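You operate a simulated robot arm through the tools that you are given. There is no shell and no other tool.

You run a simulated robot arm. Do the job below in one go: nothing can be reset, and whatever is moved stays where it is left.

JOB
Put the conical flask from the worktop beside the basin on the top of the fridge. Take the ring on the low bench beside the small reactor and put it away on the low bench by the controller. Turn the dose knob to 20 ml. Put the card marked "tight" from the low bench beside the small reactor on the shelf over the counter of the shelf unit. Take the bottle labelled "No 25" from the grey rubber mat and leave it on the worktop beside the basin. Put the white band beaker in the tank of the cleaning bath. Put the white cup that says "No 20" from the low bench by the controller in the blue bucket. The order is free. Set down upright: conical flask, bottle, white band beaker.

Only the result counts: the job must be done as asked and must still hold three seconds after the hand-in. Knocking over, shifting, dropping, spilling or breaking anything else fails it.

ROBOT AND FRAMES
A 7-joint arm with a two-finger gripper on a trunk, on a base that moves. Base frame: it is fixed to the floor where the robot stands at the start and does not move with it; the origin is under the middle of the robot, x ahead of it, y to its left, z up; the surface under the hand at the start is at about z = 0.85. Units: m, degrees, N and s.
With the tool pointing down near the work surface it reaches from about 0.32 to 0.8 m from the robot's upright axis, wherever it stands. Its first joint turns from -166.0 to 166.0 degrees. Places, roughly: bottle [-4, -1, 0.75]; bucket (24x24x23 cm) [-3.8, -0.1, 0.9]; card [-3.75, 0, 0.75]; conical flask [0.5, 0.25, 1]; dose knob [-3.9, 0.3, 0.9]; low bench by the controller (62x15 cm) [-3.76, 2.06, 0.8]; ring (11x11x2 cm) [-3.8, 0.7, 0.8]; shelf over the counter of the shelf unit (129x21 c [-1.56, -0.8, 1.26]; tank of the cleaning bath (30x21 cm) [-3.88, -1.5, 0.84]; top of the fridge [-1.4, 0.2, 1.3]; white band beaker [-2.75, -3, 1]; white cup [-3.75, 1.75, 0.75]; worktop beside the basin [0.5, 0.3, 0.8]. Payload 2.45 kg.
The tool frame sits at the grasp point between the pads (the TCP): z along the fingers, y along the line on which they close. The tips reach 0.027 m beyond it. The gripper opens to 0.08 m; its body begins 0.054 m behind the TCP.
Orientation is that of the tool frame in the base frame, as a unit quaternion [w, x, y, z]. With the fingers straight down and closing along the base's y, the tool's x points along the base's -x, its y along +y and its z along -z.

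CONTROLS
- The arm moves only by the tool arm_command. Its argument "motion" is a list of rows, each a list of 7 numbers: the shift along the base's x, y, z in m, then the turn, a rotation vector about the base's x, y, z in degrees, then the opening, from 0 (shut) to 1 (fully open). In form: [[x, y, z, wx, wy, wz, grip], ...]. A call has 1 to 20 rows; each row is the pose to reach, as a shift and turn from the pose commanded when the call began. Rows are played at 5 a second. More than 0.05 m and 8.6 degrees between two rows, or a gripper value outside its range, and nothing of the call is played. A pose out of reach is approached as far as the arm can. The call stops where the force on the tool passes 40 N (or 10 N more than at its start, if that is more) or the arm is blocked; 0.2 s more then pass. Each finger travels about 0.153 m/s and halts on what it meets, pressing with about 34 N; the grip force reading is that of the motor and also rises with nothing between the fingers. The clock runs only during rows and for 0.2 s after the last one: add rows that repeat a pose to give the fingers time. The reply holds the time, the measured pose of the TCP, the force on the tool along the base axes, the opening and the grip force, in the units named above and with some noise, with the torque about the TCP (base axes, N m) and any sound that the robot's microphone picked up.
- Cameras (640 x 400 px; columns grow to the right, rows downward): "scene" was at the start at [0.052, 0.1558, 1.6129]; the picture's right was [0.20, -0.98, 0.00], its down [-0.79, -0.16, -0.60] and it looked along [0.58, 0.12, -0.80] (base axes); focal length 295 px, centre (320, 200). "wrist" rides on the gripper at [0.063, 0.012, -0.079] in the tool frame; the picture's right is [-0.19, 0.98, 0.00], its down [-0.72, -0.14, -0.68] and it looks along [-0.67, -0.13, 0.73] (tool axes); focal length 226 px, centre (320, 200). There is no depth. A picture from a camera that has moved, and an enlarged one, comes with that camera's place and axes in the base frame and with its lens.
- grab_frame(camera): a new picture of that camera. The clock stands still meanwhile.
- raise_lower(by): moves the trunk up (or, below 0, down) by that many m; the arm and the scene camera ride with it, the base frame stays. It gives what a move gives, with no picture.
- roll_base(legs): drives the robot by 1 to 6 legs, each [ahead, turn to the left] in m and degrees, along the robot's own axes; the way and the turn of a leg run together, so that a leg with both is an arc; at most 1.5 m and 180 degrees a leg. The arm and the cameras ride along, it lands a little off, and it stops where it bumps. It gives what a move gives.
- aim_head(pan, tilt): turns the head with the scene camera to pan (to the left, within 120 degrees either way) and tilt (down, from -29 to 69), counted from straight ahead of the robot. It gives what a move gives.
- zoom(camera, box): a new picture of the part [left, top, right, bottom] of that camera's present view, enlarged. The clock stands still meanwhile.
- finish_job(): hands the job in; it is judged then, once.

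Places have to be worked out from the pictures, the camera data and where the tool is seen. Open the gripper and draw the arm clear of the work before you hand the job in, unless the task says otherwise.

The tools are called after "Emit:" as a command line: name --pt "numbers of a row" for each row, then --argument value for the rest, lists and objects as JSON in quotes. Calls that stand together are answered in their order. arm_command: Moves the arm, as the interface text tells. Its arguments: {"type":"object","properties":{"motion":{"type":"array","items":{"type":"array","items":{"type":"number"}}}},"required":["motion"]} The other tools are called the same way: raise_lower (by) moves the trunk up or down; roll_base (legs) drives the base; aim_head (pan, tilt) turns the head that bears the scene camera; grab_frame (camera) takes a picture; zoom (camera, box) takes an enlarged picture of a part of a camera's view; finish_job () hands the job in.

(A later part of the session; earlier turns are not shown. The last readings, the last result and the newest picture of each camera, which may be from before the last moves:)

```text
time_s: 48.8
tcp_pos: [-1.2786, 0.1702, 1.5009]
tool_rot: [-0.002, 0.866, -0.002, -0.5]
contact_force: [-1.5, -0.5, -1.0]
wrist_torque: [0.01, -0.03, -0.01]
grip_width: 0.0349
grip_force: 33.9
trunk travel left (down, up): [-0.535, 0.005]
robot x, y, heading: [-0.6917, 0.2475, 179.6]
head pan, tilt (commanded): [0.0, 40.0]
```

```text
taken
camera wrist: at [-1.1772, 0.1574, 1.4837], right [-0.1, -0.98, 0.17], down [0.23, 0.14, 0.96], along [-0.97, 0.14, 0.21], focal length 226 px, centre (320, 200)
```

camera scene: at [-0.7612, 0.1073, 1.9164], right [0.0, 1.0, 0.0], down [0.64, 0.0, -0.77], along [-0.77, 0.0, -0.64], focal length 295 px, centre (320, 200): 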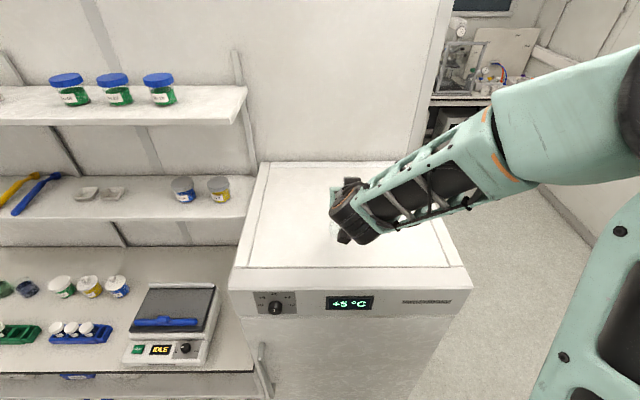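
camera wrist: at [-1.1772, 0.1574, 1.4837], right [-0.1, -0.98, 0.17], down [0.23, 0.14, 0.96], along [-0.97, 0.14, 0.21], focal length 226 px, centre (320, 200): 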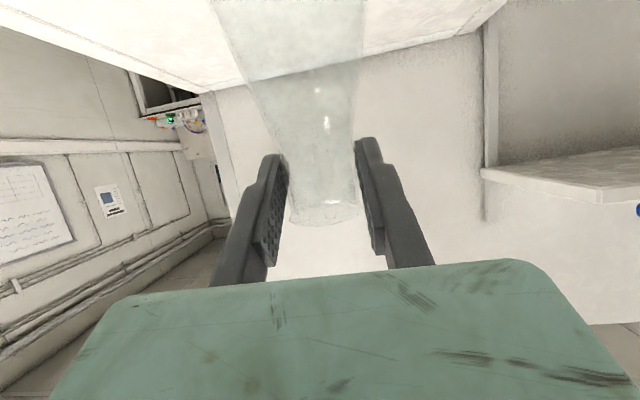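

The flask is above the fridge top's front part. I extend 14 cm further in and lower to just above the surface.

Emit:
arm_command --pt "-0.04 0 0 0 0 0 0.05" --pt "-0.08 0 0 0 0 0 0.05" --pt "-0.12 0 0 0 0 0 0.05" --pt "-0.14 0 -0.01 0 0 0 0.05" --pt "-0.14 0 -0.03 0 0 0 0.05" --pt "-0.14 0 -0.05 0 0 0 0.05" --pt "-0.14 0 -0.06 0 0 0 0.05"

Emit:
grab_frame --camera "wrist"

Emit:
zoom --camera "scene" --box '[230, 140, 430, 265]'

```text
time_s: 50.4
tcp_pos: [-1.4179, 0.1705, 1.4443]
tool_rot: [-0.002, 0.863, -0.001, -0.504]
contact_force: [-2.8, -0.2, 20.9]
wrist_torque: [-0.06, -0.3, 0.0]
grip_width: 0.0351
grip_force: 33.9
trunk travel left (down, up): [-0.535, 0.005]
robot x, y, heading: [-0.6914, 0.2451, 180.2]
head pan, tilt (commanded): [0.0, 40.0]
```

```text
taken
camera wrist: at [-1.3163, 0.1573, 1.4276], right [-0.1, -0.98, 0.17], down [0.24, 0.14, 0.96], along [-0.97, 0.14, 0.22], focal length 226 px, centre (320, 200)
```

wrist: 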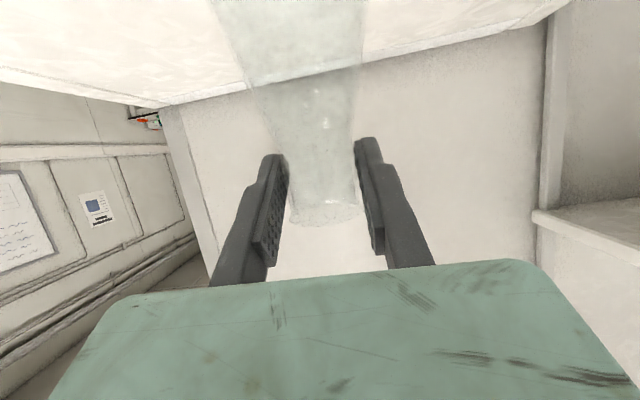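

```text
3.20 times, centred on (330, 202) of scene
camera zoom: at [-0.7577, 0.1076, 1.9169], right [0.0, 1.0, 0.0], down [0.64, 0.0, -0.77], along [-0.77, 0.0, -0.64], focal length 944 px, centre (288, 192)
```

zoom: 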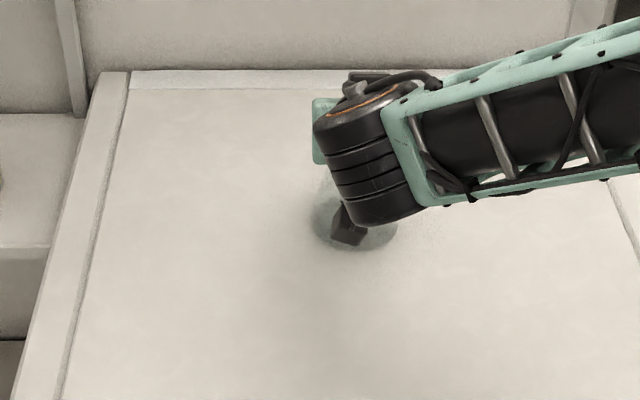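

The flask already touches down (≈21 N up). I ease up 3 mm to relieve the press before opening.

Emit:
arm_command --pt "0 0 0.002 0 0 0 0.05" --pt "0 0 0.003 0 0 0 0.05" --pt "0 0 0.003 0 0 0 0.05"

```text
time_s: 51.2
tcp_pos: [-1.4165, 0.17, 1.4438]
tool_rot: [-0.002, 0.866, -0.002, -0.501]
contact_force: [-7.1, -0.5, 18.8]
wrist_torque: [0.04, 0.41, 0.02]
grip_width: 0.0351
grip_force: 33.8
trunk travel left (down, up): [-0.535, 0.005]
robot x, y, heading: [-0.6933, 0.2447, 179.9]
head pan, tilt (commanded): [0.0, 40.0]
```

Still 19 N; I raise another few millimetres in small steps.

Emit:
arm_command --pt "0 0 0.002 0 0 0 0.05" --pt "0 0 0.002 0 0 0 0.05"

Emit:
arm_command --pt "0 0 0.001 0 0 0 0.05" --pt "0 0 0.001 0 0 0 0.05"

Emit:
zoom --camera "wrist" --box '[200, 0, 440, 240]'

```text
time_s: 51.8
tcp_pos: [-1.416, 0.1699, 1.4447]
tool_rot: [-0.002, 0.866, -0.002, -0.499]
contact_force: [-0.8, 0.0, 4.8]
wrist_torque: [0.11, 0.13, 0.04]
grip_width: 0.035
grip_force: 34.2
trunk travel left (down, up): [-0.535, 0.005]
robot x, y, heading: [-0.6906, 0.2491, 180.0]
head pan, tilt (commanded): [0.0, 40.0]
```

```text
time_s: 52.4
tcp_pos: [-1.4161, 0.1711, 1.4467]
tool_rot: [-0.002, 0.866, -0.002, -0.5]
contact_force: [0.3, -0.1, -1.3]
wrist_torque: [-0.02, 0.0, 0.0]
grip_width: 0.0349
grip_force: 34.1
trunk travel left (down, up): [-0.535, 0.005]
robot x, y, heading: [-0.6941, 0.25, 179.9]
head pan, tilt (commanded): [0.0, 40.0]
```

```text
1.67 times, centred on (320, 120) of wrist
camera zoom: at [-1.316, 0.1575, 1.4298], right [-0.1, -0.98, 0.17], down [0.23, 0.14, 0.96], along [-0.97, 0.14, 0.21], focal length 377 px, centre (320, 333)
```

zoom: 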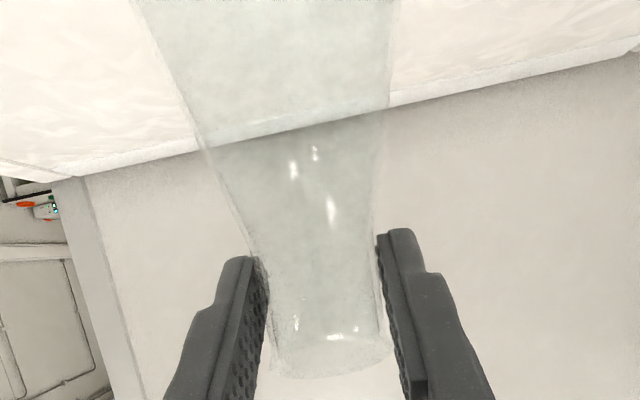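

The flask now hangs barely off the surface. I lower 1.5 mm, open the fingers slowly, and wait.

Emit:
arm_command --pt "0 0 -0.0015 0 0 0 0.05" --pt "0 0 -0.0015 0 0 0 0.05"

Emit:
arm_command --pt "0 0 0 0 0 0 0.5" --pt "0 0 0 0 0 0 0.75" --pt "0 0 0 0 0 0 1" --pt "0 0 0 0 0 0 1" --pt "0 0 0 0 0 0 1"

Emit:
zoom --camera "wrist" --box '[200, 0, 440, 240]'

```text
time_s: 53.0
tcp_pos: [-1.4174, 0.1705, 1.4449]
tool_rot: [-0.001, 0.866, -0.001, -0.5]
contact_force: [-0.4, 0.2, -1.1]
wrist_torque: [-0.01, -0.01, 0.02]
grip_width: 0.035
grip_force: 33.6
trunk travel left (down, up): [-0.535, 0.005]
robot x, y, heading: [-0.6917, 0.2439, 180.1]
head pan, tilt (commanded): [0.0, 40.0]
```

```text
time_s: 54.2
tcp_pos: [-1.4159, 0.1707, 1.4455]
tool_rot: [-0.002, 0.866, -0.002, -0.5]
contact_force: [-0.1, 1.1, 0.5]
wrist_torque: [0.01, -0.03, -0.01]
grip_width: 0.08
grip_force: 0.1
trunk travel left (down, up): [-0.535, 0.005]
robot x, y, heading: [-0.6907, 0.2463, 180.2]
head pan, tilt (commanded): [0.0, 40.0]
```

```text
1.67 times, centred on (320, 120) of wrist
camera zoom: at [-1.3162, 0.1574, 1.4288], right [-0.1, -0.98, 0.17], down [0.23, 0.14, 0.96], along [-0.97, 0.14, 0.21], focal length 377 px, centre (320, 333)
```

zoom: 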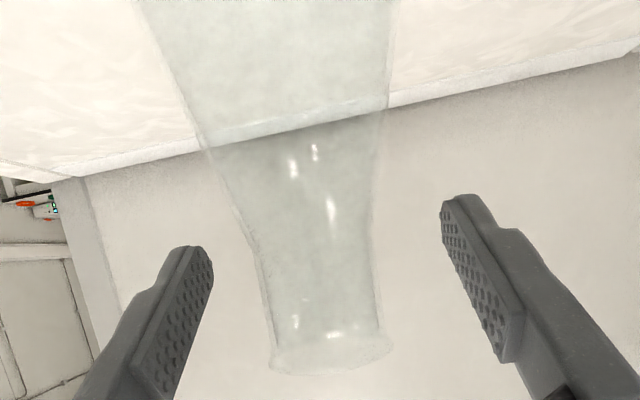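

The flask stands on the fridge. I withdraw the hand straight back and check.

Emit:
arm_command --pt "0.03 0 0 0 0 0 1" --pt "0.07 0 0 0 0 0 1" --pt "0.11 0 0.01 0 0 0 1" --pt "0.14 0 0.03 0 0 0 1" --pt "0.14 0 0.05 0 0 0 1"

Emit:
roll_base --legs '[[-0.3, 0]]'

Emit:
aim_head --pan 0 --tilt 30

Emit:
grab_frame --camera "scene"

Emit:
grab_frame --camera "wrist"

```text
time_s: 55.4
tcp_pos: [-1.2778, 0.1708, 1.4949]
tool_rot: [-0.002, 0.866, -0.002, -0.5]
contact_force: [0.1, 0.9, -0.2]
wrist_torque: [-0.01, -0.01, -0.01]
grip_width: 0.0801
grip_force: 0.1
trunk travel left (down, up): [-0.535, 0.005]
robot x, y, heading: [-0.6932, 0.2454, 179.9]
head pan, tilt (commanded): [0.0, 40.0]
```

```text
time_s: 57.4
tcp_pos: [-0.9735, 0.1685, 1.4965]
tool_rot: [-0.002, 0.866, -0.002, -0.501]
contact_force: [-0.1, -0.1, -0.4]
wrist_torque: [-0.05, 0.04, -0.03]
grip_width: 0.08
grip_force: 0.1
trunk travel left (down, up): [-0.535, 0.005]
robot x, y, heading: [-0.3878, 0.2452, -179.7]
head pan, tilt (commanded): [0.0, 40.0]
```

```text
time_s: 58.1
tcp_pos: [-0.9755, 0.1708, 1.4944]
tool_rot: [0.0, 0.866, -0.001, -0.501]
contact_force: [0.2, -0.3, -0.5]
wrist_torque: [0.0, -0.01, -0.01]
grip_width: 0.08
grip_force: 0.1
trunk travel left (down, up): [-0.535, 0.005]
robot x, y, heading: [-0.3912, 0.2447, -180.3]
head pan, tilt (commanded): [0.0, 30.0]
```

```text
taken
camera scene: at [-0.4625, 0.1073, 1.9317], right [0.0, 1.0, 0.0], down [0.5, 0.0, -0.87], along [-0.87, 0.0, -0.5], focal length 295 px, centre (320, 200)
```

scene: 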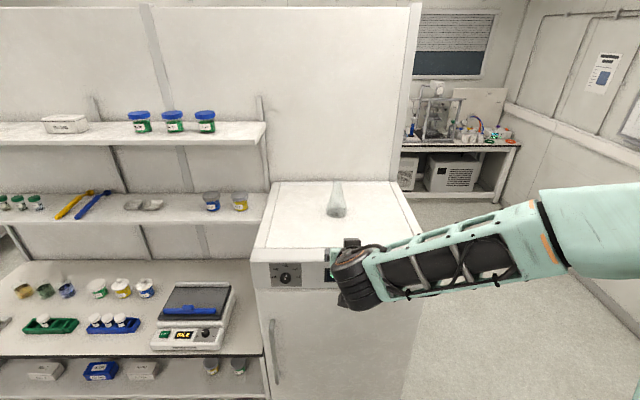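

```text
taken
camera wrist: at [-0.8741, 0.1573, 1.4784], right [-0.1, -0.98, 0.17], down [0.23, 0.14, 0.96], along [-0.97, 0.14, 0.21], focal length 226 px, centre (320, 200)
```

wrist: 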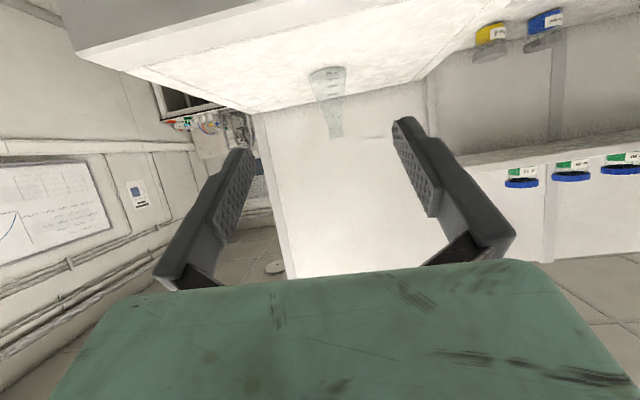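

The flask stands safely on the fridge top. I turn the tool back to pointing down and lower the trunk for travelling.

Emit:
arm_command --pt "0 0 0 0 -8 0 1" --pt "0 0 0 0 -16 0 1" --pt "0 0 0 0 -24 0 1" --pt "0.01 0 0 0 -32 0 1" --pt "0.02 0 0 0 -40 0 1" --pt "0.03 0 0 0 -48 0 1" --pt "0.04 0 0 0 -56 0 0.6" --pt "0.05 0 0 0 -60 0 0.3" --pt "0.05 0 0 0 -60 0 0.3"

Emit:
raise_lower --by -0.28

Emit:
aim_head --pan -50 --tilt 25

Emit:
grab_frame --camera "scene"

```text
time_s: 60.1
tcp_pos: [-0.925, 0.1699, 1.4956]
tool_rot: [-0.001, 1.0, 0.0, 0.0]
contact_force: [-0.6, -0.8, 0.1]
wrist_torque: [0.02, -0.01, 0.01]
grip_width: 0.0242
grip_force: 0.0
trunk travel left (down, up): [-0.535, 0.005]
robot x, y, heading: [-0.3907, 0.2439, -180.0]
head pan, tilt (commanded): [0.0, 30.0]
```

```text
time_s: 63.0
tcp_pos: [-0.9251, 0.1701, 1.2157]
tool_rot: [-0.002, 1.0, -0.001, -0.001]
contact_force: [-0.1, 0.6, -0.7]
wrist_torque: [-0.01, 0.0, -0.01]
grip_width: 0.0239
grip_force: 0.0
trunk travel left (down, up): [-0.255, 0.285]
robot x, y, heading: [-0.39, 0.246, -180.1]
head pan, tilt (commanded): [0.0, 30.0]
```

```text
time_s: 64.2
tcp_pos: [-0.9249, 0.17, 1.2145]
tool_rot: [-0.002, 1.0, -0.002, -0.001]
contact_force: [0.6, -0.5, -0.1]
wrist_torque: [-0.02, -0.02, 0.0]
grip_width: 0.0238
grip_force: 0.0
trunk travel left (down, up): [-0.255, 0.285]
robot x, y, heading: [-0.3899, 0.2461, -180.0]
head pan, tilt (commanded): [-50.0, 25.0]
```

```text
taken
camera scene: at [-0.4308, 0.1778, 1.6598], right [0.77, 0.64, 0.0], down [0.27, -0.32, -0.91], along [-0.58, 0.69, -0.42], focal length 295 px, centre (320, 200)
```

scene: 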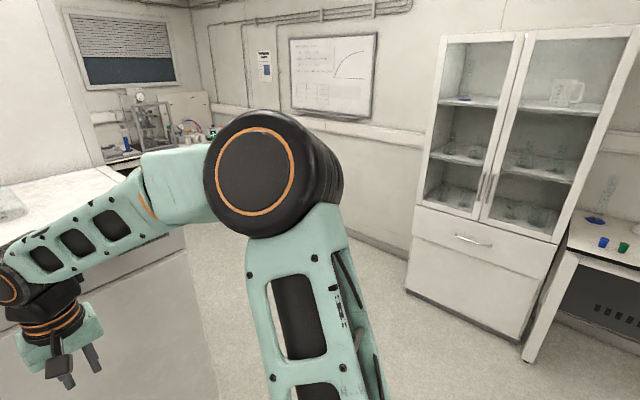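

The passage lies between the fridge (y≈0.5) and the cabinet (y≈2.0). I drive around via about (-0.9, 1.2), turn to face -x and go on to x≈-2.1, then look.

Emit:
roll_base --legs '[[0, -62], [1.08, 0], [0, 62], [1.2, 0]]'

Emit:
aim_head --pan 0 --tilt 20

Emit:
grab_frame --camera "scene"

Emit:
aim_head --pan 50 --tilt 20

Emit:
grab_frame --camera "scene"

```text
time_s: 81.0
tcp_pos: [-2.6317, 1.119, 1.2146]
tool_rot: [-0.002, 1.0, 0.002, 0.0]
contact_force: [-1.2, -0.9, -0.9]
wrist_torque: [0.02, 0.0, 0.04]
grip_width: 0.024
grip_force: 0.1
trunk travel left (down, up): [-0.255, 0.285]
robot x, y, heading: [-2.0997, 1.2034, -180.0]
head pan, tilt (commanded): [-50.0, 25.0]
```

```text
time_s: 82.2
tcp_pos: [-2.6302, 1.1207, 1.2152]
tool_rot: [-0.002, 1.0, 0.001, -0.002]
contact_force: [0.4, -0.4, 0.5]
wrist_torque: [0.01, 0.02, -0.01]
grip_width: 0.0241
grip_force: 0.0
trunk travel left (down, up): [-0.255, 0.285]
robot x, y, heading: [-2.1011, 1.2006, -179.6]
head pan, tilt (commanded): [0.0, 20.0]
```

```text
taken
camera scene: at [-2.1711, 1.0592, 1.6679], right [0.0, 1.0, 0.0], down [0.34, 0.0, -0.94], along [-0.94, 0.0, -0.34], focal length 295 px, centre (320, 200)
```

scene: 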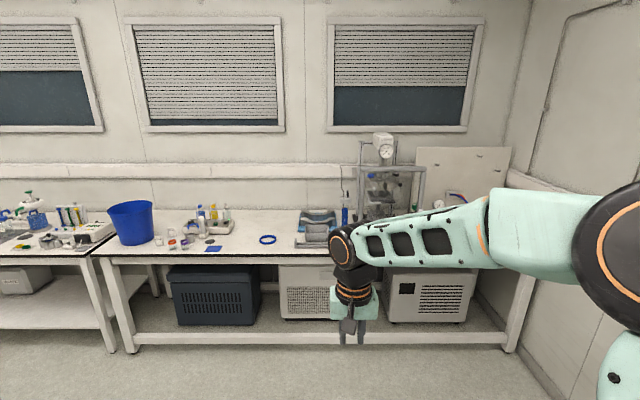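

```text
time_s: 83.4
tcp_pos: [-2.6323, 1.1201, 1.2156]
tool_rot: [-0.002, 1.0, 0.002, -0.001]
contact_force: [-0.4, 0.1, -0.7]
wrist_torque: [0.01, -0.02, -0.02]
grip_width: 0.0239
grip_force: 0.0
trunk travel left (down, up): [-0.255, 0.285]
robot x, y, heading: [-2.0948, 1.1993, -179.8]
head pan, tilt (commanded): [50.0, 20.0]
```

```text
taken
camera scene: at [-2.1376, 0.988, 1.6679], right [-0.77, 0.64, 0.0], down [0.22, 0.26, -0.94], along [-0.6, -0.72, -0.34], focal length 295 px, centre (320, 200)
```

scene: 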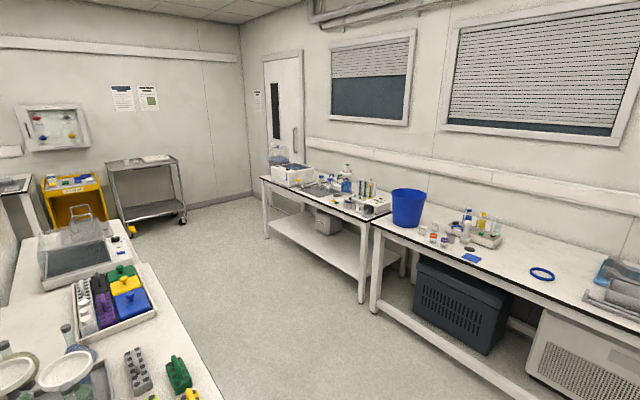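

The far bench is clear: blue bucket, card, ring, tray, reactor along x≈-3.8. I drive 0.9 m ahead and look more closely at the bench from above.

Emit:
roll_base --legs '[[0.9, 0]]'

Emit:
aim_head --pan -45 --tilt 35

Emit:
grab_frame --camera "scene"

Emit:
aim_head --pan 10 --tilt 40

Emit:
grab_frame --camera "scene"

Emit:
aim_head --pan 45 --tilt 30

Emit:
grab_frame --camera "scene"

```text
time_s: 88.1
tcp_pos: [-3.5318, 1.1214, 1.2149]
tool_rot: [-0.002, 1.0, -0.002, -0.001]
contact_force: [0.0, -0.2, -0.2]
wrist_torque: [-0.03, 0.0, -0.03]
grip_width: 0.0242
grip_force: 0.0
trunk travel left (down, up): [-0.255, 0.285]
robot x, y, heading: [-2.997, 1.1996, 179.7]
head pan, tilt (commanded): [50.0, 20.0]
```

```text
time_s: 89.8
tcp_pos: [-3.5316, 1.1224, 1.2144]
tool_rot: [-0.001, 1.0, -0.002, -0.001]
contact_force: [0.3, 0.1, -0.6]
wrist_torque: [-0.01, -0.01, 0.01]
grip_width: 0.0241
grip_force: 0.1
trunk travel left (down, up): [-0.255, 0.285]
robot x, y, heading: [-2.9959, 1.1946, 179.9]
head pan, tilt (commanded): [-45.0, 35.0]
```

```text
taken
camera scene: at [-3.0403, 1.1209, 1.644], right [0.71, 0.71, 0.0], down [0.41, -0.41, -0.82], along [-0.58, 0.58, -0.57], focal length 295 px, centre (320, 200)
```

scene: 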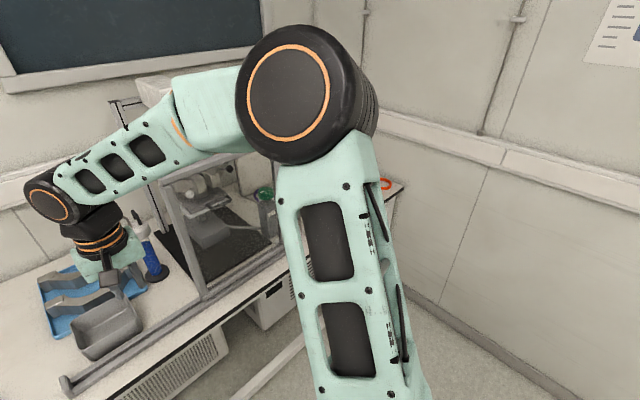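

```text
time_s: 91.1
tcp_pos: [-3.5312, 1.1228, 1.216]
tool_rot: [-0.002, 1.0, -0.001, -0.001]
contact_force: [-0.1, 0.4, 0.1]
wrist_torque: [0.01, -0.02, -0.03]
grip_width: 0.0241
grip_force: 0.0
trunk travel left (down, up): [-0.255, 0.285]
robot x, y, heading: [-2.9911, 1.1983, 179.8]
head pan, tilt (commanded): [10.0, 40.0]
```

```text
taken
camera scene: at [-3.0619, 1.044, 1.6365], right [-0.17, 0.99, 0.0], down [0.63, 0.11, -0.77], along [-0.75, -0.13, -0.64], focal length 295 px, centre (320, 200)
```

scene: 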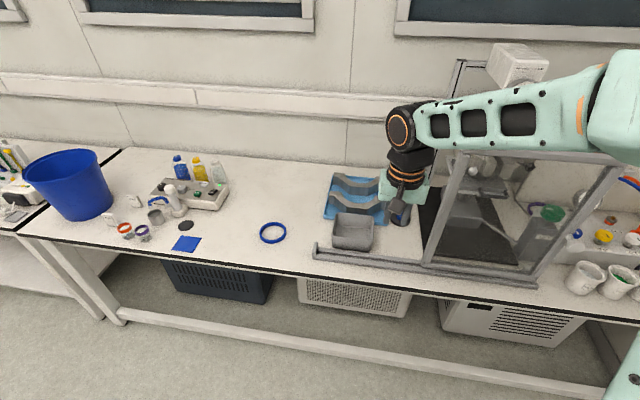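

```text
time_s: 92.1
tcp_pos: [-3.5313, 1.1224, 1.2153]
tool_rot: [-0.002, 1.0, -0.001, 0.0]
contact_force: [0.5, -0.6, -0.1]
wrist_torque: [-0.02, 0.0, 0.02]
grip_width: 0.024
grip_force: 0.0
trunk travel left (down, up): [-0.255, 0.285]
robot x, y, heading: [-2.9981, 1.1986, 180.0]
head pan, tilt (commanded): [45.0, 30.0]
```

```text
taken
camera scene: at [-3.0423, 0.9948, 1.6518], right [-0.7, 0.71, 0.0], down [0.35, 0.35, -0.87], along [-0.61, -0.61, -0.5], focal length 295 px, centre (320, 200)
```

scene: 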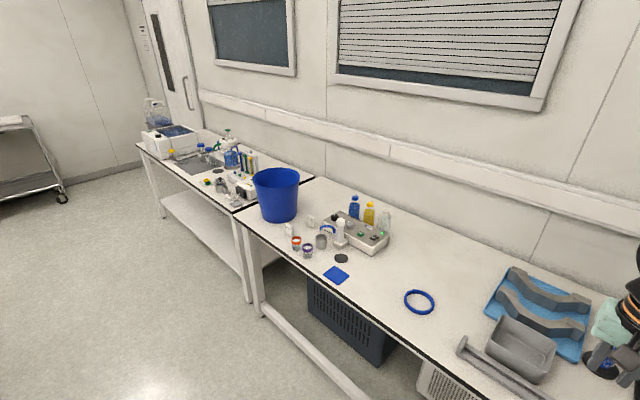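

The ring lies near [-3.82, 0.73]; the bench's front edge is at x≈-3.65. I turn the robot parallel to the bench (heading +y) and reverse to about (-3.2, 0.75), so the bench is on its left and I can roll along it.

Emit:
roll_base --legs '[[0, -114], [-0.49, 0], [0, 24]]'

Emit:
aim_head --pan 90 --tilt 45

Emit:
grab_frame --camera "scene"

```text
time_s: 101.2
tcp_pos: [-3.2721, 1.2868, 1.2148]
tool_rot: [0.001, -0.704, 0.71, -0.001]
contact_force: [-0.2, 0.2, 0.0]
wrist_torque: [0.0, -0.01, -0.03]
grip_width: 0.0242
grip_force: 0.0
trunk travel left (down, up): [-0.255, 0.285]
robot x, y, heading: [-3.2015, 0.7498, 89.8]
head pan, tilt (commanded): [45.0, 30.0]
```

```text
time_s: 102.3
tcp_pos: [-3.2729, 1.2877, 1.2157]
tool_rot: [0.002, -0.703, 0.711, 0.0]
contact_force: [0.0, 0.0, 0.5]
wrist_torque: [0.0, -0.01, 0.01]
grip_width: 0.0239
grip_force: 0.1
trunk travel left (down, up): [-0.255, 0.285]
robot x, y, heading: [-3.1976, 0.7521, 89.9]
head pan, tilt (commanded): [90.0, 45.0]
```

```text
taken
camera scene: at [-3.4215, 0.7344, 1.6292], right [0.01, 1.0, 0.0], down [0.71, 0.0, -0.71], along [-0.71, 0.0, -0.71], focal length 295 px, centre (320, 200)
```

scene: 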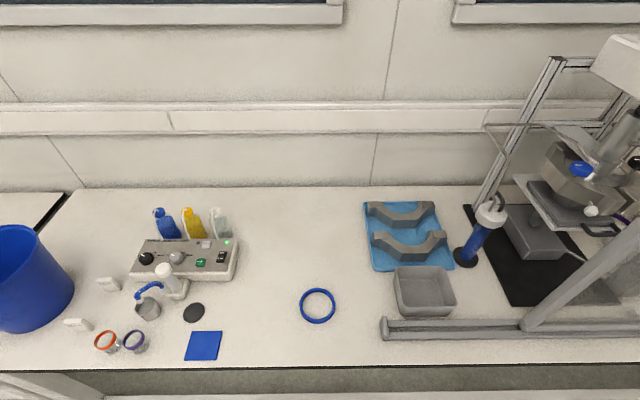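

A good overhead view. I zoom in on the small objects and the dosing unit.

Emit:
zoom --camera "scene" --box '[50, 200, 250, 370]'

Emit:
zoom --camera "scene" --box '[120, 225, 250, 310]'

Emit:
zoom --camera "scene" --box '[270, 270, 370, 340]'

Emit:
zoom --camera "scene" --box '[60, 270, 240, 380]'

```text
2.35 times, centred on (150, 285) of scene
camera zoom: at [-3.4215, 0.7344, 1.6292], right [0.01, 1.0, 0.0], down [0.71, 0.0, -0.71], along [-0.71, 0.0, -0.71], focal length 694 px, centre (720, 0)
```

zoom: 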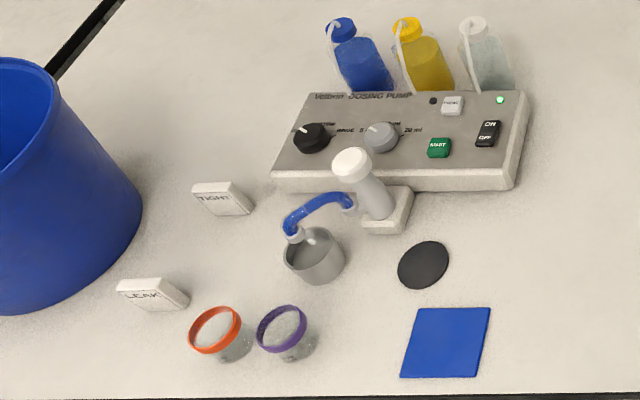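

```text
4.71 times, centred on (185, 268) of scene
camera zoom: at [-3.4215, 0.7344, 1.6292], right [0.01, 1.0, 0.0], down [0.71, 0.0, -0.71], along [-0.71, 0.0, -0.71], focal length 1389 px, centre (955, -118)
```

zoom: 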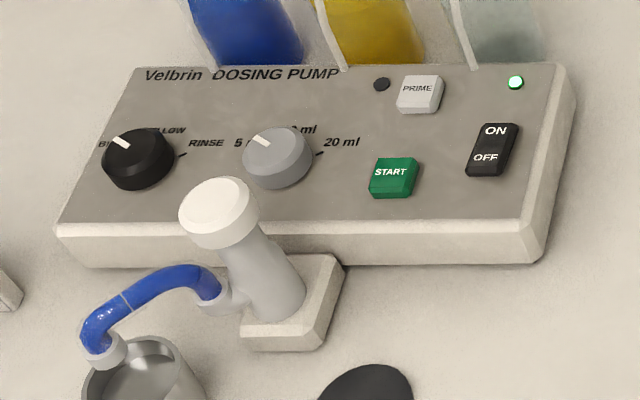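

```text
5.71 times, centred on (320, 305) of scene
camera zoom: at [-3.4215, 0.7344, 1.6292], right [0.01, 1.0, 0.0], down [0.71, 0.0, -0.71], along [-0.71, 0.0, -0.71], focal length 1687 px, centre (320, -400)
```

zoom: 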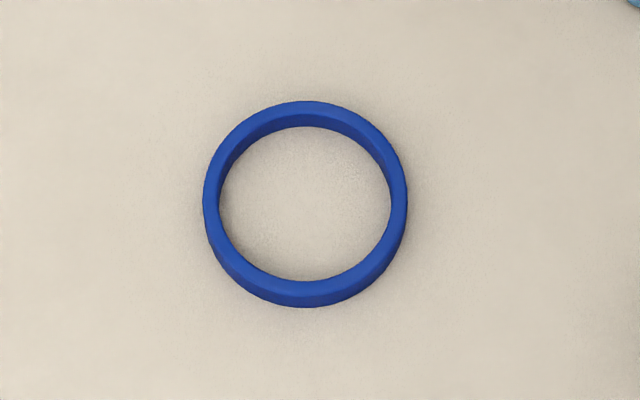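

```text
3.56 times, centred on (150, 325) of scene
camera zoom: at [-3.4215, 0.7344, 1.6292], right [0.01, 1.0, 0.0], down [0.71, 0.0, -0.71], along [-0.71, 0.0, -0.71], focal length 1049 px, centre (924, -244)
```

zoom: 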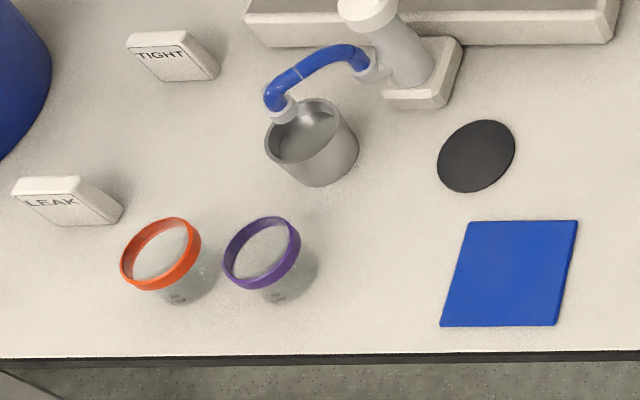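

The ring (≈10.5 cm outer, thin band) is centred near [-3.82, 0.727]. I check the destination strip by the controller further along the bench.

Emit:
aim_head --pan 22 --tilt 28

Emit:
grab_frame --camera "scene"

```text
time_s: 103.7
tcp_pos: [-3.272, 1.2872, 1.215]
tool_rot: [0.002, -0.704, 0.71, 0.0]
contact_force: [-0.1, -0.5, 0.3]
wrist_torque: [0.01, -0.01, -0.01]
grip_width: 0.024
grip_force: 0.0
trunk travel left (down, up): [-0.255, 0.285]
robot x, y, heading: [-3.2005, 0.751, 89.8]
head pan, tilt (commanded): [22.0, 28.0]
```

```text
taken
camera scene: at [-3.374, 0.8186, 1.655], right [0.93, 0.37, 0.0], down [0.17, -0.44, -0.88], along [-0.33, 0.82, -0.47], focal length 295 px, centre (320, 200)
```

scene: 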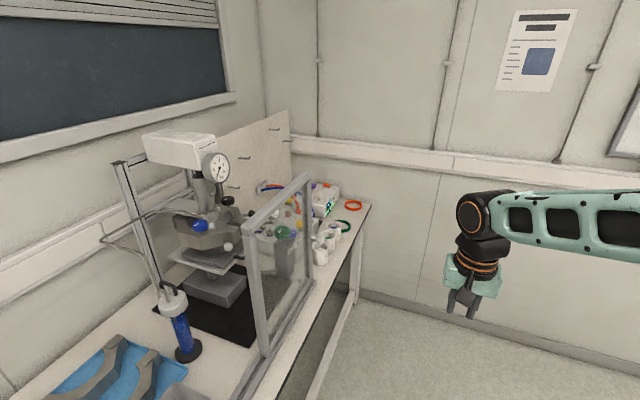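

I swing the hand around to the left, over the bench beside the ring, keeping the fingers down and closing along x.

Emit:
arm_command --pt "-0.044 -0.006 0 0 0 0 0.5" --pt "-0.088 -0.016 0 0 0 0 0.5" --pt "-0.131 -0.029 0 0 0 0 0.5" --pt "-0.172 -0.046 0 0 0 0 0.5" --pt "-0.212 -0.067 0 0 0 0 0.5" --pt "-0.251 -0.09 0 0 0 0 0.5" --pt "-0.288 -0.117 0 0 0 0 0.5" --pt "-0.322 -0.147 0 0 0 0 0.5" --pt "-0.354 -0.179 0 0 0 0 0.5" --pt "-0.383 -0.215 0 0 0 0 0.5" --pt "-0.409 -0.252 0 0 0 0 0.5" --pt "-0.432 -0.292 0 0 0 0 0.5" --pt "-0.452 -0.334 0 0 0 0 0.5" --pt "-0.469 -0.377 -0.01 0 0 0 0.5" --pt "-0.482 -0.421 -0.03 0 0 0 0.5" --pt "-0.491 -0.467 -0.05 0 0 0 0.5" --pt "-0.496 -0.513 -0.06 0 0 0 0.5" --pt "-0.498 -0.56 -0.06 0 0 0 0.5"

Emit:
grab_frame --camera "wrist"

Emit:
aim_head --pan 90 --tilt 45

Emit:
grab_frame --camera "scene"

```text
refused: row 16 steps farther than a row can; nothing moved
```

```text
taken
camera wrist: at [-3.2844, 1.2237, 1.2931], right [-0.98, 0.2, 0.0], down [0.14, 0.72, 0.68], along [0.14, 0.67, -0.73], focal length 226 px, centre (320, 200)
```

wrist: 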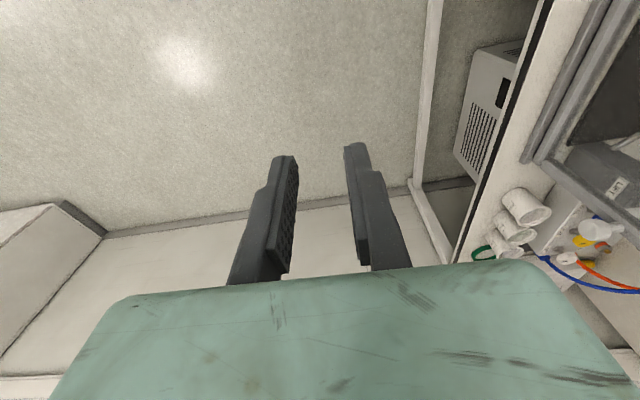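

```text
time_s: 105.1
tcp_pos: [-3.271, 1.2871, 1.2163]
tool_rot: [0.002, -0.705, 0.71, -0.001]
contact_force: [0.4, -0.3, -0.2]
wrist_torque: [-0.01, 0.02, -0.01]
grip_width: 0.0237
grip_force: 0.0
trunk travel left (down, up): [-0.255, 0.285]
robot x, y, heading: [-3.1966, 0.7529, 89.5]
head pan, tilt (commanded): [90.0, 45.0]
```

```text
taken
camera scene: at [-3.4215, 0.7344, 1.6292], right [0.01, 1.0, 0.0], down [0.71, 0.0, -0.71], along [-0.71, 0.0, -0.71], focal length 295 px, centre (320, 200)
```

scene: 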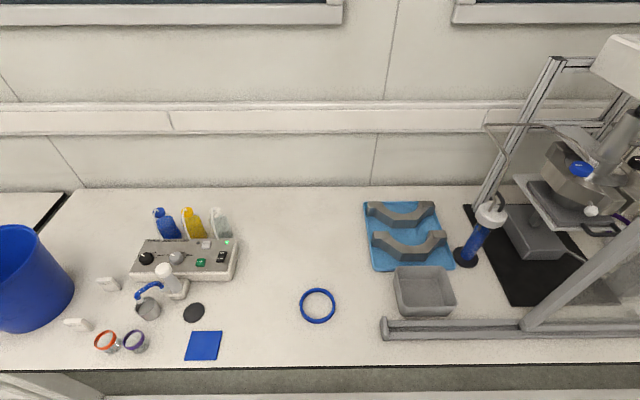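

A row was slightly too long; I resend the swing with the height kept constant.

Emit:
arm_command --pt "-0.044 -0.006 0 0 0 0 0.5" --pt "-0.088 -0.016 0 0 0 0 0.5" --pt "-0.131 -0.029 0 0 0 0 0.5" --pt "-0.172 -0.046 0 0 0 0 0.5" --pt "-0.212 -0.067 0 0 0 0 0.5" --pt "-0.251 -0.09 0 0 0 0 0.5" --pt "-0.288 -0.117 0 0 0 0 0.5" --pt "-0.322 -0.147 0 0 0 0 0.5" --pt "-0.354 -0.179 0 0 0 0 0.5" --pt "-0.383 -0.215 0 0 0 0 0.5" --pt "-0.409 -0.252 0 0 0 0 0.5" --pt "-0.432 -0.292 0 0 0 0 0.5" --pt "-0.452 -0.334 0 0 0 0 0.5" --pt "-0.469 -0.377 0 0 0 0 0.5" --pt "-0.482 -0.421 0 0 0 0 0.5" --pt "-0.491 -0.467 0 0 0 0 0.5" --pt "-0.496 -0.513 0 0 0 0 0.5" --pt "-0.498 -0.56 0 0 0 0 0.5" --pt "-0.498 -0.56 -0.04 0 0 0 0.5"

Emit:
grab_frame --camera "wrist"

Emit:
grab_frame --camera "scene"

```text
time_s: 109.3
tcp_pos: [-3.7731, 0.7973, 1.1899]
tool_rot: [-0.005, -0.659, 0.752, 0.009]
contact_force: [0.2, 0.5, 0.6]
wrist_torque: [0.01, 0.05, -0.01]
grip_width: 0.0399
grip_force: 0.1
trunk travel left (down, up): [-0.255, 0.285]
robot x, y, heading: [-3.1978, 0.755, 89.6]
head pan, tilt (commanded): [90.0, 45.0]
stopped in row 19: the arm was blocked; the commanded pose is now the measured one
```

```text
taken
camera wrist: at [-3.7908, 0.7359, 1.2685], right [-0.95, 0.32, 0.02], down [0.25, 0.69, 0.68], along [0.2, 0.65, -0.73], focal length 226 px, centre (320, 200)
```

wrist: 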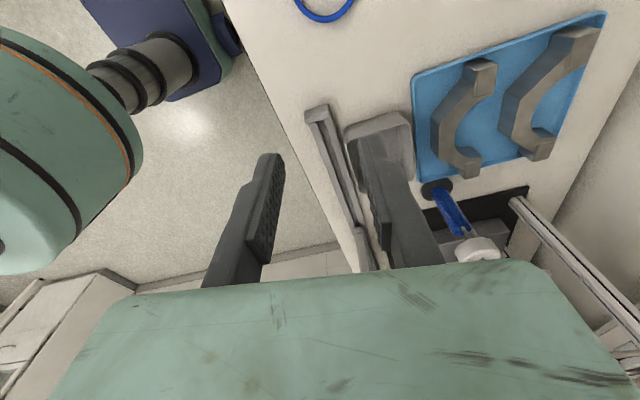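

```text
taken
camera scene: at [-3.4212, 0.7332, 1.6305], right [0.0, 1.0, 0.0], down [0.7, 0.0, -0.72], along [-0.72, 0.0, -0.7], focal length 295 px, centre (320, 200)
```

scene: 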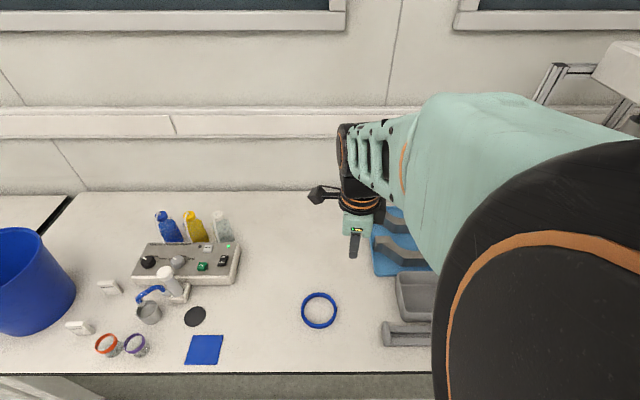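

The arm met a block (its elbow near the head) just short of the ring. I back the hand 5 cm along +y, roll the robot back 0.22 m, and see how the reach looks.

Emit:
arm_command --pt "0.0 0.04 0.01 0 0 0 0.5" --pt "0.0 0.08 0.02 0 0 0 0.5"

Emit:
roll_base --legs '[[-0.22, 0]]'

Emit:
grab_frame --camera "scene"

Emit:
grab_frame --camera "wrist"

```text
time_s: 109.9
tcp_pos: [-3.7741, 0.8743, 1.21]
tool_rot: [-0.006, -0.662, 0.75, 0.008]
contact_force: [-0.6, -0.1, -0.1]
wrist_torque: [-0.01, 0.0, 0.02]
grip_width: 0.0401
grip_force: 0.0
trunk travel left (down, up): [-0.255, 0.285]
robot x, y, heading: [-3.1967, 0.7505, 89.6]
head pan, tilt (commanded): [90.0, 45.0]
```

```text
time_s: 111.6
tcp_pos: [-3.7754, 0.653, 1.2089]
tool_rot: [-0.006, -0.661, 0.751, 0.009]
contact_force: [0.6, -0.1, 0.2]
wrist_torque: [0.02, 0.03, 0.01]
grip_width: 0.04
grip_force: 0.1
trunk travel left (down, up): [-0.255, 0.285]
robot x, y, heading: [-3.201, 0.5331, 89.8]
head pan, tilt (commanded): [90.0, 45.0]
```

```text
taken
camera scene: at [-3.4232, 0.5127, 1.6292], right [0.01, 1.0, 0.0], down [0.71, 0.0, -0.71], along [-0.71, 0.01, -0.71], focal length 295 px, centre (320, 200)
```

scene: 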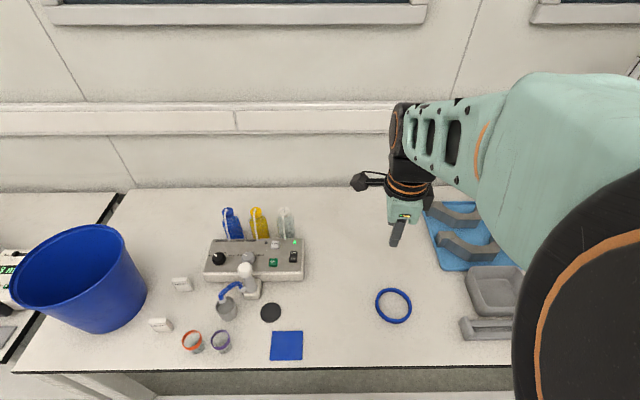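

```text
taken
camera wrist: at [-3.7931, 0.5911, 1.2877], right [-0.95, 0.32, 0.02], down [0.24, 0.69, 0.68], along [0.2, 0.65, -0.73], focal length 226 px, centre (320, 200)
```

wrist: 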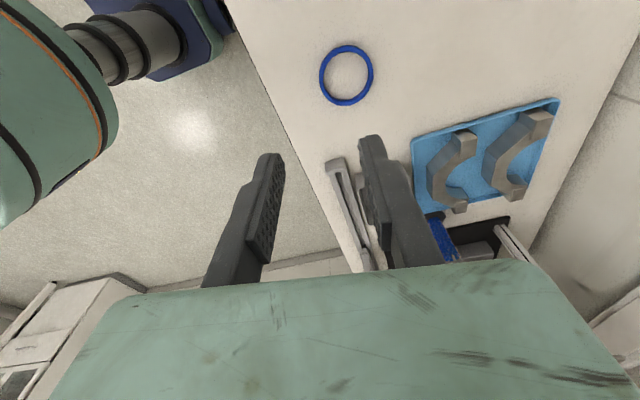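

Two-view triangulation puts the ring centre at [-3.813, 0.729], top near z≈0.80. I bring the hand above the ring's near edge and down to z≈0.95.

Emit:
arm_command --pt "0.005 0.03 -0.02 0 0 0 0.5" --pt "0.01 0.06 -0.05 0 0 0 0.5" --pt "0.01 0.07 -0.09 0 0 0 0.5" --pt "0.01 0.07 -0.13 0 0 0 0.5" --pt "0.01 0.07 -0.17 0 0 0 0.5" --pt "0.01 0.07 -0.21 0 0 0 0.5" --pt "0.01 0.07 -0.25 0 0 0 0.5" --pt "0.01 0.07 -0.26 0 0 0 0.5"

Emit:
grab_frame --camera "wrist"

Emit:
zoom --camera "scene" --box '[320, 230, 480, 350]'

```text
time_s: 113.4
tcp_pos: [-3.7643, 0.725, 0.9495]
tool_rot: [-0.006, -0.661, 0.75, 0.008]
contact_force: [0.2, -0.4, -0.5]
wrist_torque: [0.0, 0.02, -0.02]
grip_width: 0.0401
grip_force: 0.0
trunk travel left (down, up): [-0.255, 0.285]
robot x, y, heading: [-3.1992, 0.5275, 89.7]
head pan, tilt (commanded): [90.0, 45.0]
```

```text
taken
camera wrist: at [-3.783, 0.6625, 1.0277], right [-0.95, 0.32, 0.02], down [0.24, 0.69, 0.68], along [0.2, 0.65, -0.73], focal length 226 px, centre (320, 200)
```

wrist: 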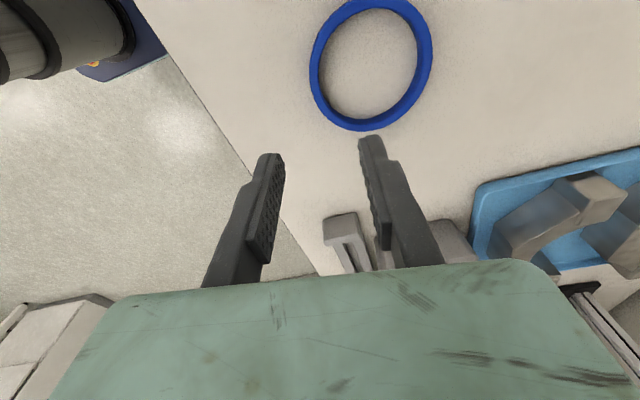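

```text
3.33 times, centred on (400, 290) of scene
camera zoom: at [-3.4235, 0.5138, 1.6292], right [0.01, 1.0, 0.0], down [0.71, -0.01, -0.71], along [-0.71, 0.0, -0.71], focal length 984 px, centre (53, -100)
```

zoom: 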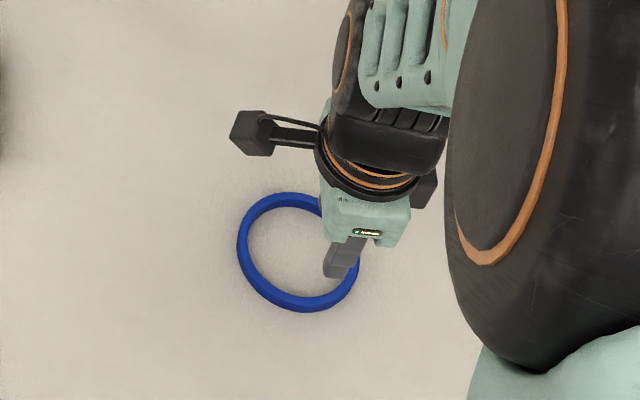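

The ring's near band is right beneath the hand (shift ≈ -2, -4 mm). I descend to z≈0.84 and check.

Emit:
arm_command --pt "-0.002 -0.004 -0.04 0 0 0 0.5" --pt "-0.002 -0.004 -0.08 0 0 0 0.5" --pt "-0.002 -0.004 -0.11 0 0 0 0.5" --pt "-0.002 -0.004 -0.11 0 0 0 0.5"

Emit:
grab_frame --camera "wrist"

Emit:
zoom --camera "scene" --box '[350, 250, 450, 350]'

```text
time_s: 114.4
tcp_pos: [-3.7684, 0.7186, 0.8403]
tool_rot: [-0.006, -0.661, 0.751, 0.008]
contact_force: [-0.1, -0.2, 0.4]
wrist_torque: [0.0, 0.02, -0.01]
grip_width: 0.0402
grip_force: 0.0
trunk travel left (down, up): [-0.255, 0.285]
robot x, y, heading: [-3.1989, 0.5328, 89.9]
head pan, tilt (commanded): [90.0, 45.0]
```

```text
taken
camera wrist: at [-3.7861, 0.6572, 0.9182], right [-0.95, 0.32, 0.02], down [0.24, 0.69, 0.68], along [0.2, 0.65, -0.73], focal length 226 px, centre (320, 200)
```

wrist: 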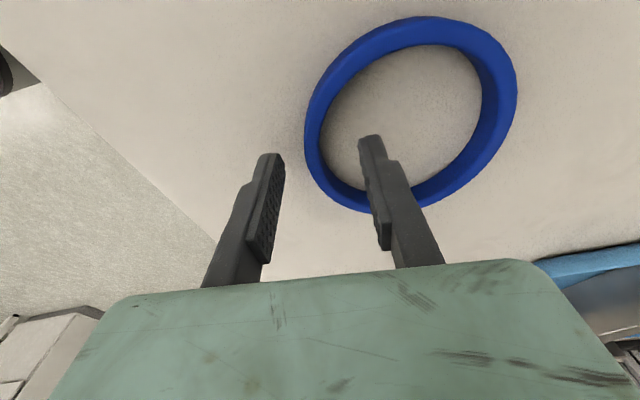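

```text
4.00 times, centred on (400, 300) of scene
camera zoom: at [-3.4235, 0.5137, 1.6292], right [0.01, 1.0, 0.0], down [0.71, -0.01, -0.71], along [-0.71, 0.0, -0.71], focal length 1181 px, centre (0, -200)
```

zoom: 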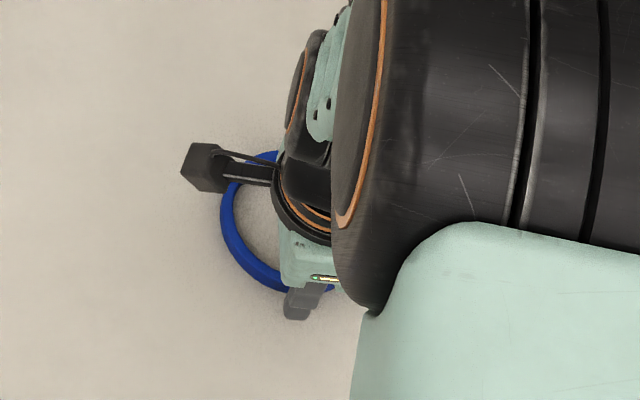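

The band lies between the two fingers. I lower in small steps to reach ring height, watching for contact.

Emit:
arm_command --pt "0.002 0 -0.01 0 0 0 0.5" --pt "0.002 0 -0.018 0 0 0 0.5" --pt "0.002 0 -0.024 0 0 0 0.5" --pt "0.002 0 -0.024 0 0 0 0.5"

Emit:
grab_frame --camera "wrist"

```text
time_s: 115.1
tcp_pos: [-3.7629, 0.7201, 0.8256]
tool_rot: [-0.006, -0.66, 0.751, 0.007]
contact_force: [11.6, -3.0, 29.6]
wrist_torque: [-0.24, -1.04, -0.01]
grip_width: 0.0355
grip_force: 0.1
trunk travel left (down, up): [-0.255, 0.285]
robot x, y, heading: [-3.1981, 0.5315, 89.6]
head pan, tilt (commanded): [90.0, 45.0]
stopped in row 3: the force on the tool passed its limit at 50 N (the readings are from after the stop); the commanded pose is now the measured one
```

```text
taken
camera wrist: at [-3.7813, 0.6577, 0.9039], right [-0.95, 0.32, 0.02], down [0.24, 0.69, 0.68], along [0.2, 0.65, -0.73], focal length 226 px, centre (320, 200)
```

wrist: 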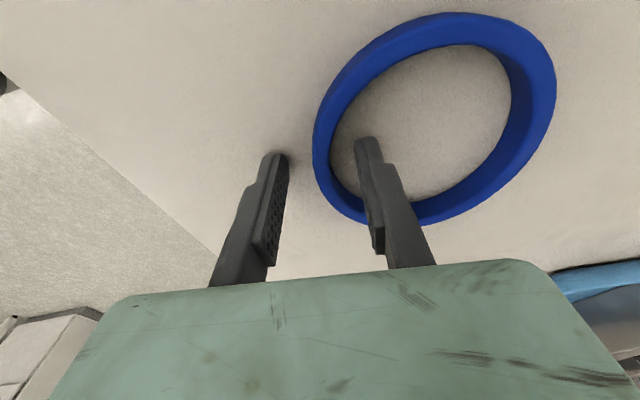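

The outer fingertip touched the bench (z≈0.798). I raise 4 mm and close on the band.

Emit:
arm_command --pt "0 0 0.002 0 0 0 0.5" --pt "0 0 0.004 0 0 0 0.5" --pt "0 0 0.004 0 0 0 0.3" --pt "0 0 0.004 0 0 0 0.1" --pt "0 0 0.004 0 0 0 0.0" --pt "0 0 0.004 0 0 0 0.0"

Emit:
grab_frame --camera "wrist"

```text
time_s: 116.5
tcp_pos: [-3.7648, 0.7205, 0.8258]
tool_rot: [-0.006, -0.66, 0.751, 0.007]
contact_force: [-0.5, -0.9, -0.1]
wrist_torque: [0.02, 0.0, -0.03]
grip_width: 0.0063
grip_force: 31.7
trunk travel left (down, up): [-0.255, 0.285]
robot x, y, heading: [-3.2017, 0.5316, 89.7]
head pan, tilt (commanded): [90.0, 45.0]
```

```text
taken
camera wrist: at [-3.783, 0.6585, 0.9043], right [-0.95, 0.32, 0.02], down [0.24, 0.69, 0.68], along [0.2, 0.65, -0.73], focal length 226 px, centre (320, 200)
```

wrist: 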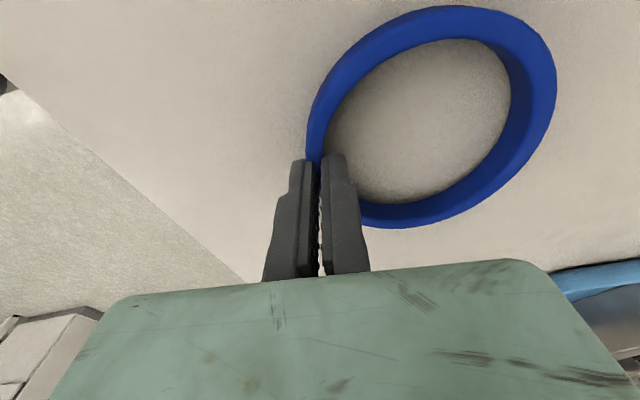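

The ring's band is gripped (6 mm). I lift it and check that it comes along level.

Emit:
arm_command --pt "0 0 0.01 0 0 0 0" --pt "0 0 0.03 0 0 0 0" --pt "0 0 0.07 0 0 0 0" --pt "0 0 0.11 0 0 0 0" --pt "0 0 0.15 0 0 0 0" --pt "0 0 0.19 0 0 0 0" --pt "0 0 0.23 0 0 0 0" --pt "0 0 0.27 0 0 0 0" --pt "0 0 0.31 0 0 0 0" --pt "0 0 0.35 0 0 0 0"

Emit:
grab_frame --camera "wrist"

Emit:
grab_frame --camera "scene"

```text
time_s: 118.7
tcp_pos: [-3.7647, 0.719, 1.1777]
tool_rot: [-0.005, -0.662, 0.75, 0.007]
contact_force: [-0.3, 0.3, 0.5]
wrist_torque: [-0.05, -0.02, -0.01]
grip_width: 0.0059
grip_force: 31.7
trunk travel left (down, up): [-0.255, 0.285]
robot x, y, heading: [-3.2021, 0.5308, 89.7]
head pan, tilt (commanded): [90.0, 45.0]
```

```text
taken
camera wrist: at [-3.7836, 0.6572, 1.2556], right [-0.95, 0.31, 0.02], down [0.24, 0.69, 0.68], along [0.2, 0.65, -0.73], focal length 226 px, centre (320, 200)
```

wrist: 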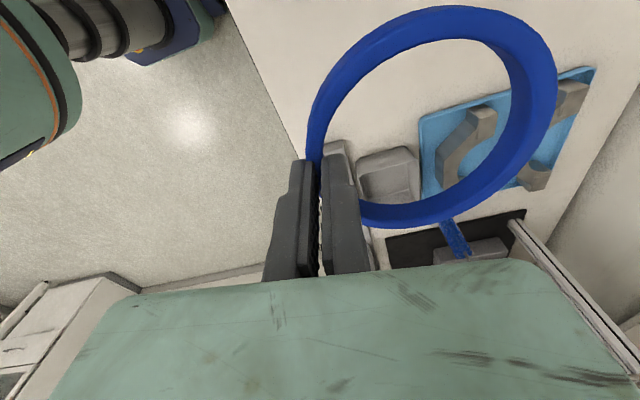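

```text
taken
camera scene: at [-3.4226, 0.5134, 1.6293], right [0.01, 1.0, 0.0], down [0.71, 0.0, -0.71], along [-0.71, 0.0, -0.71], focal length 295 px, centre (320, 200)
```

scene: 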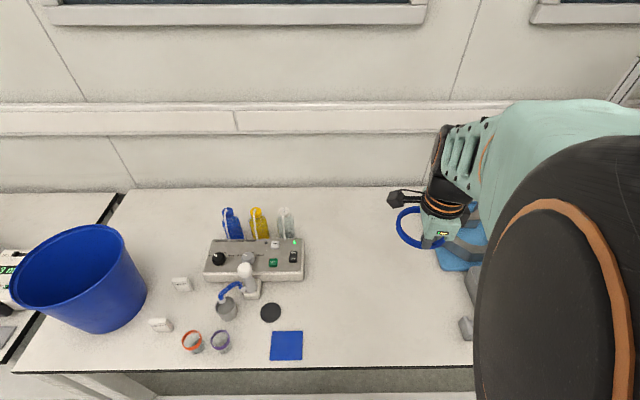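

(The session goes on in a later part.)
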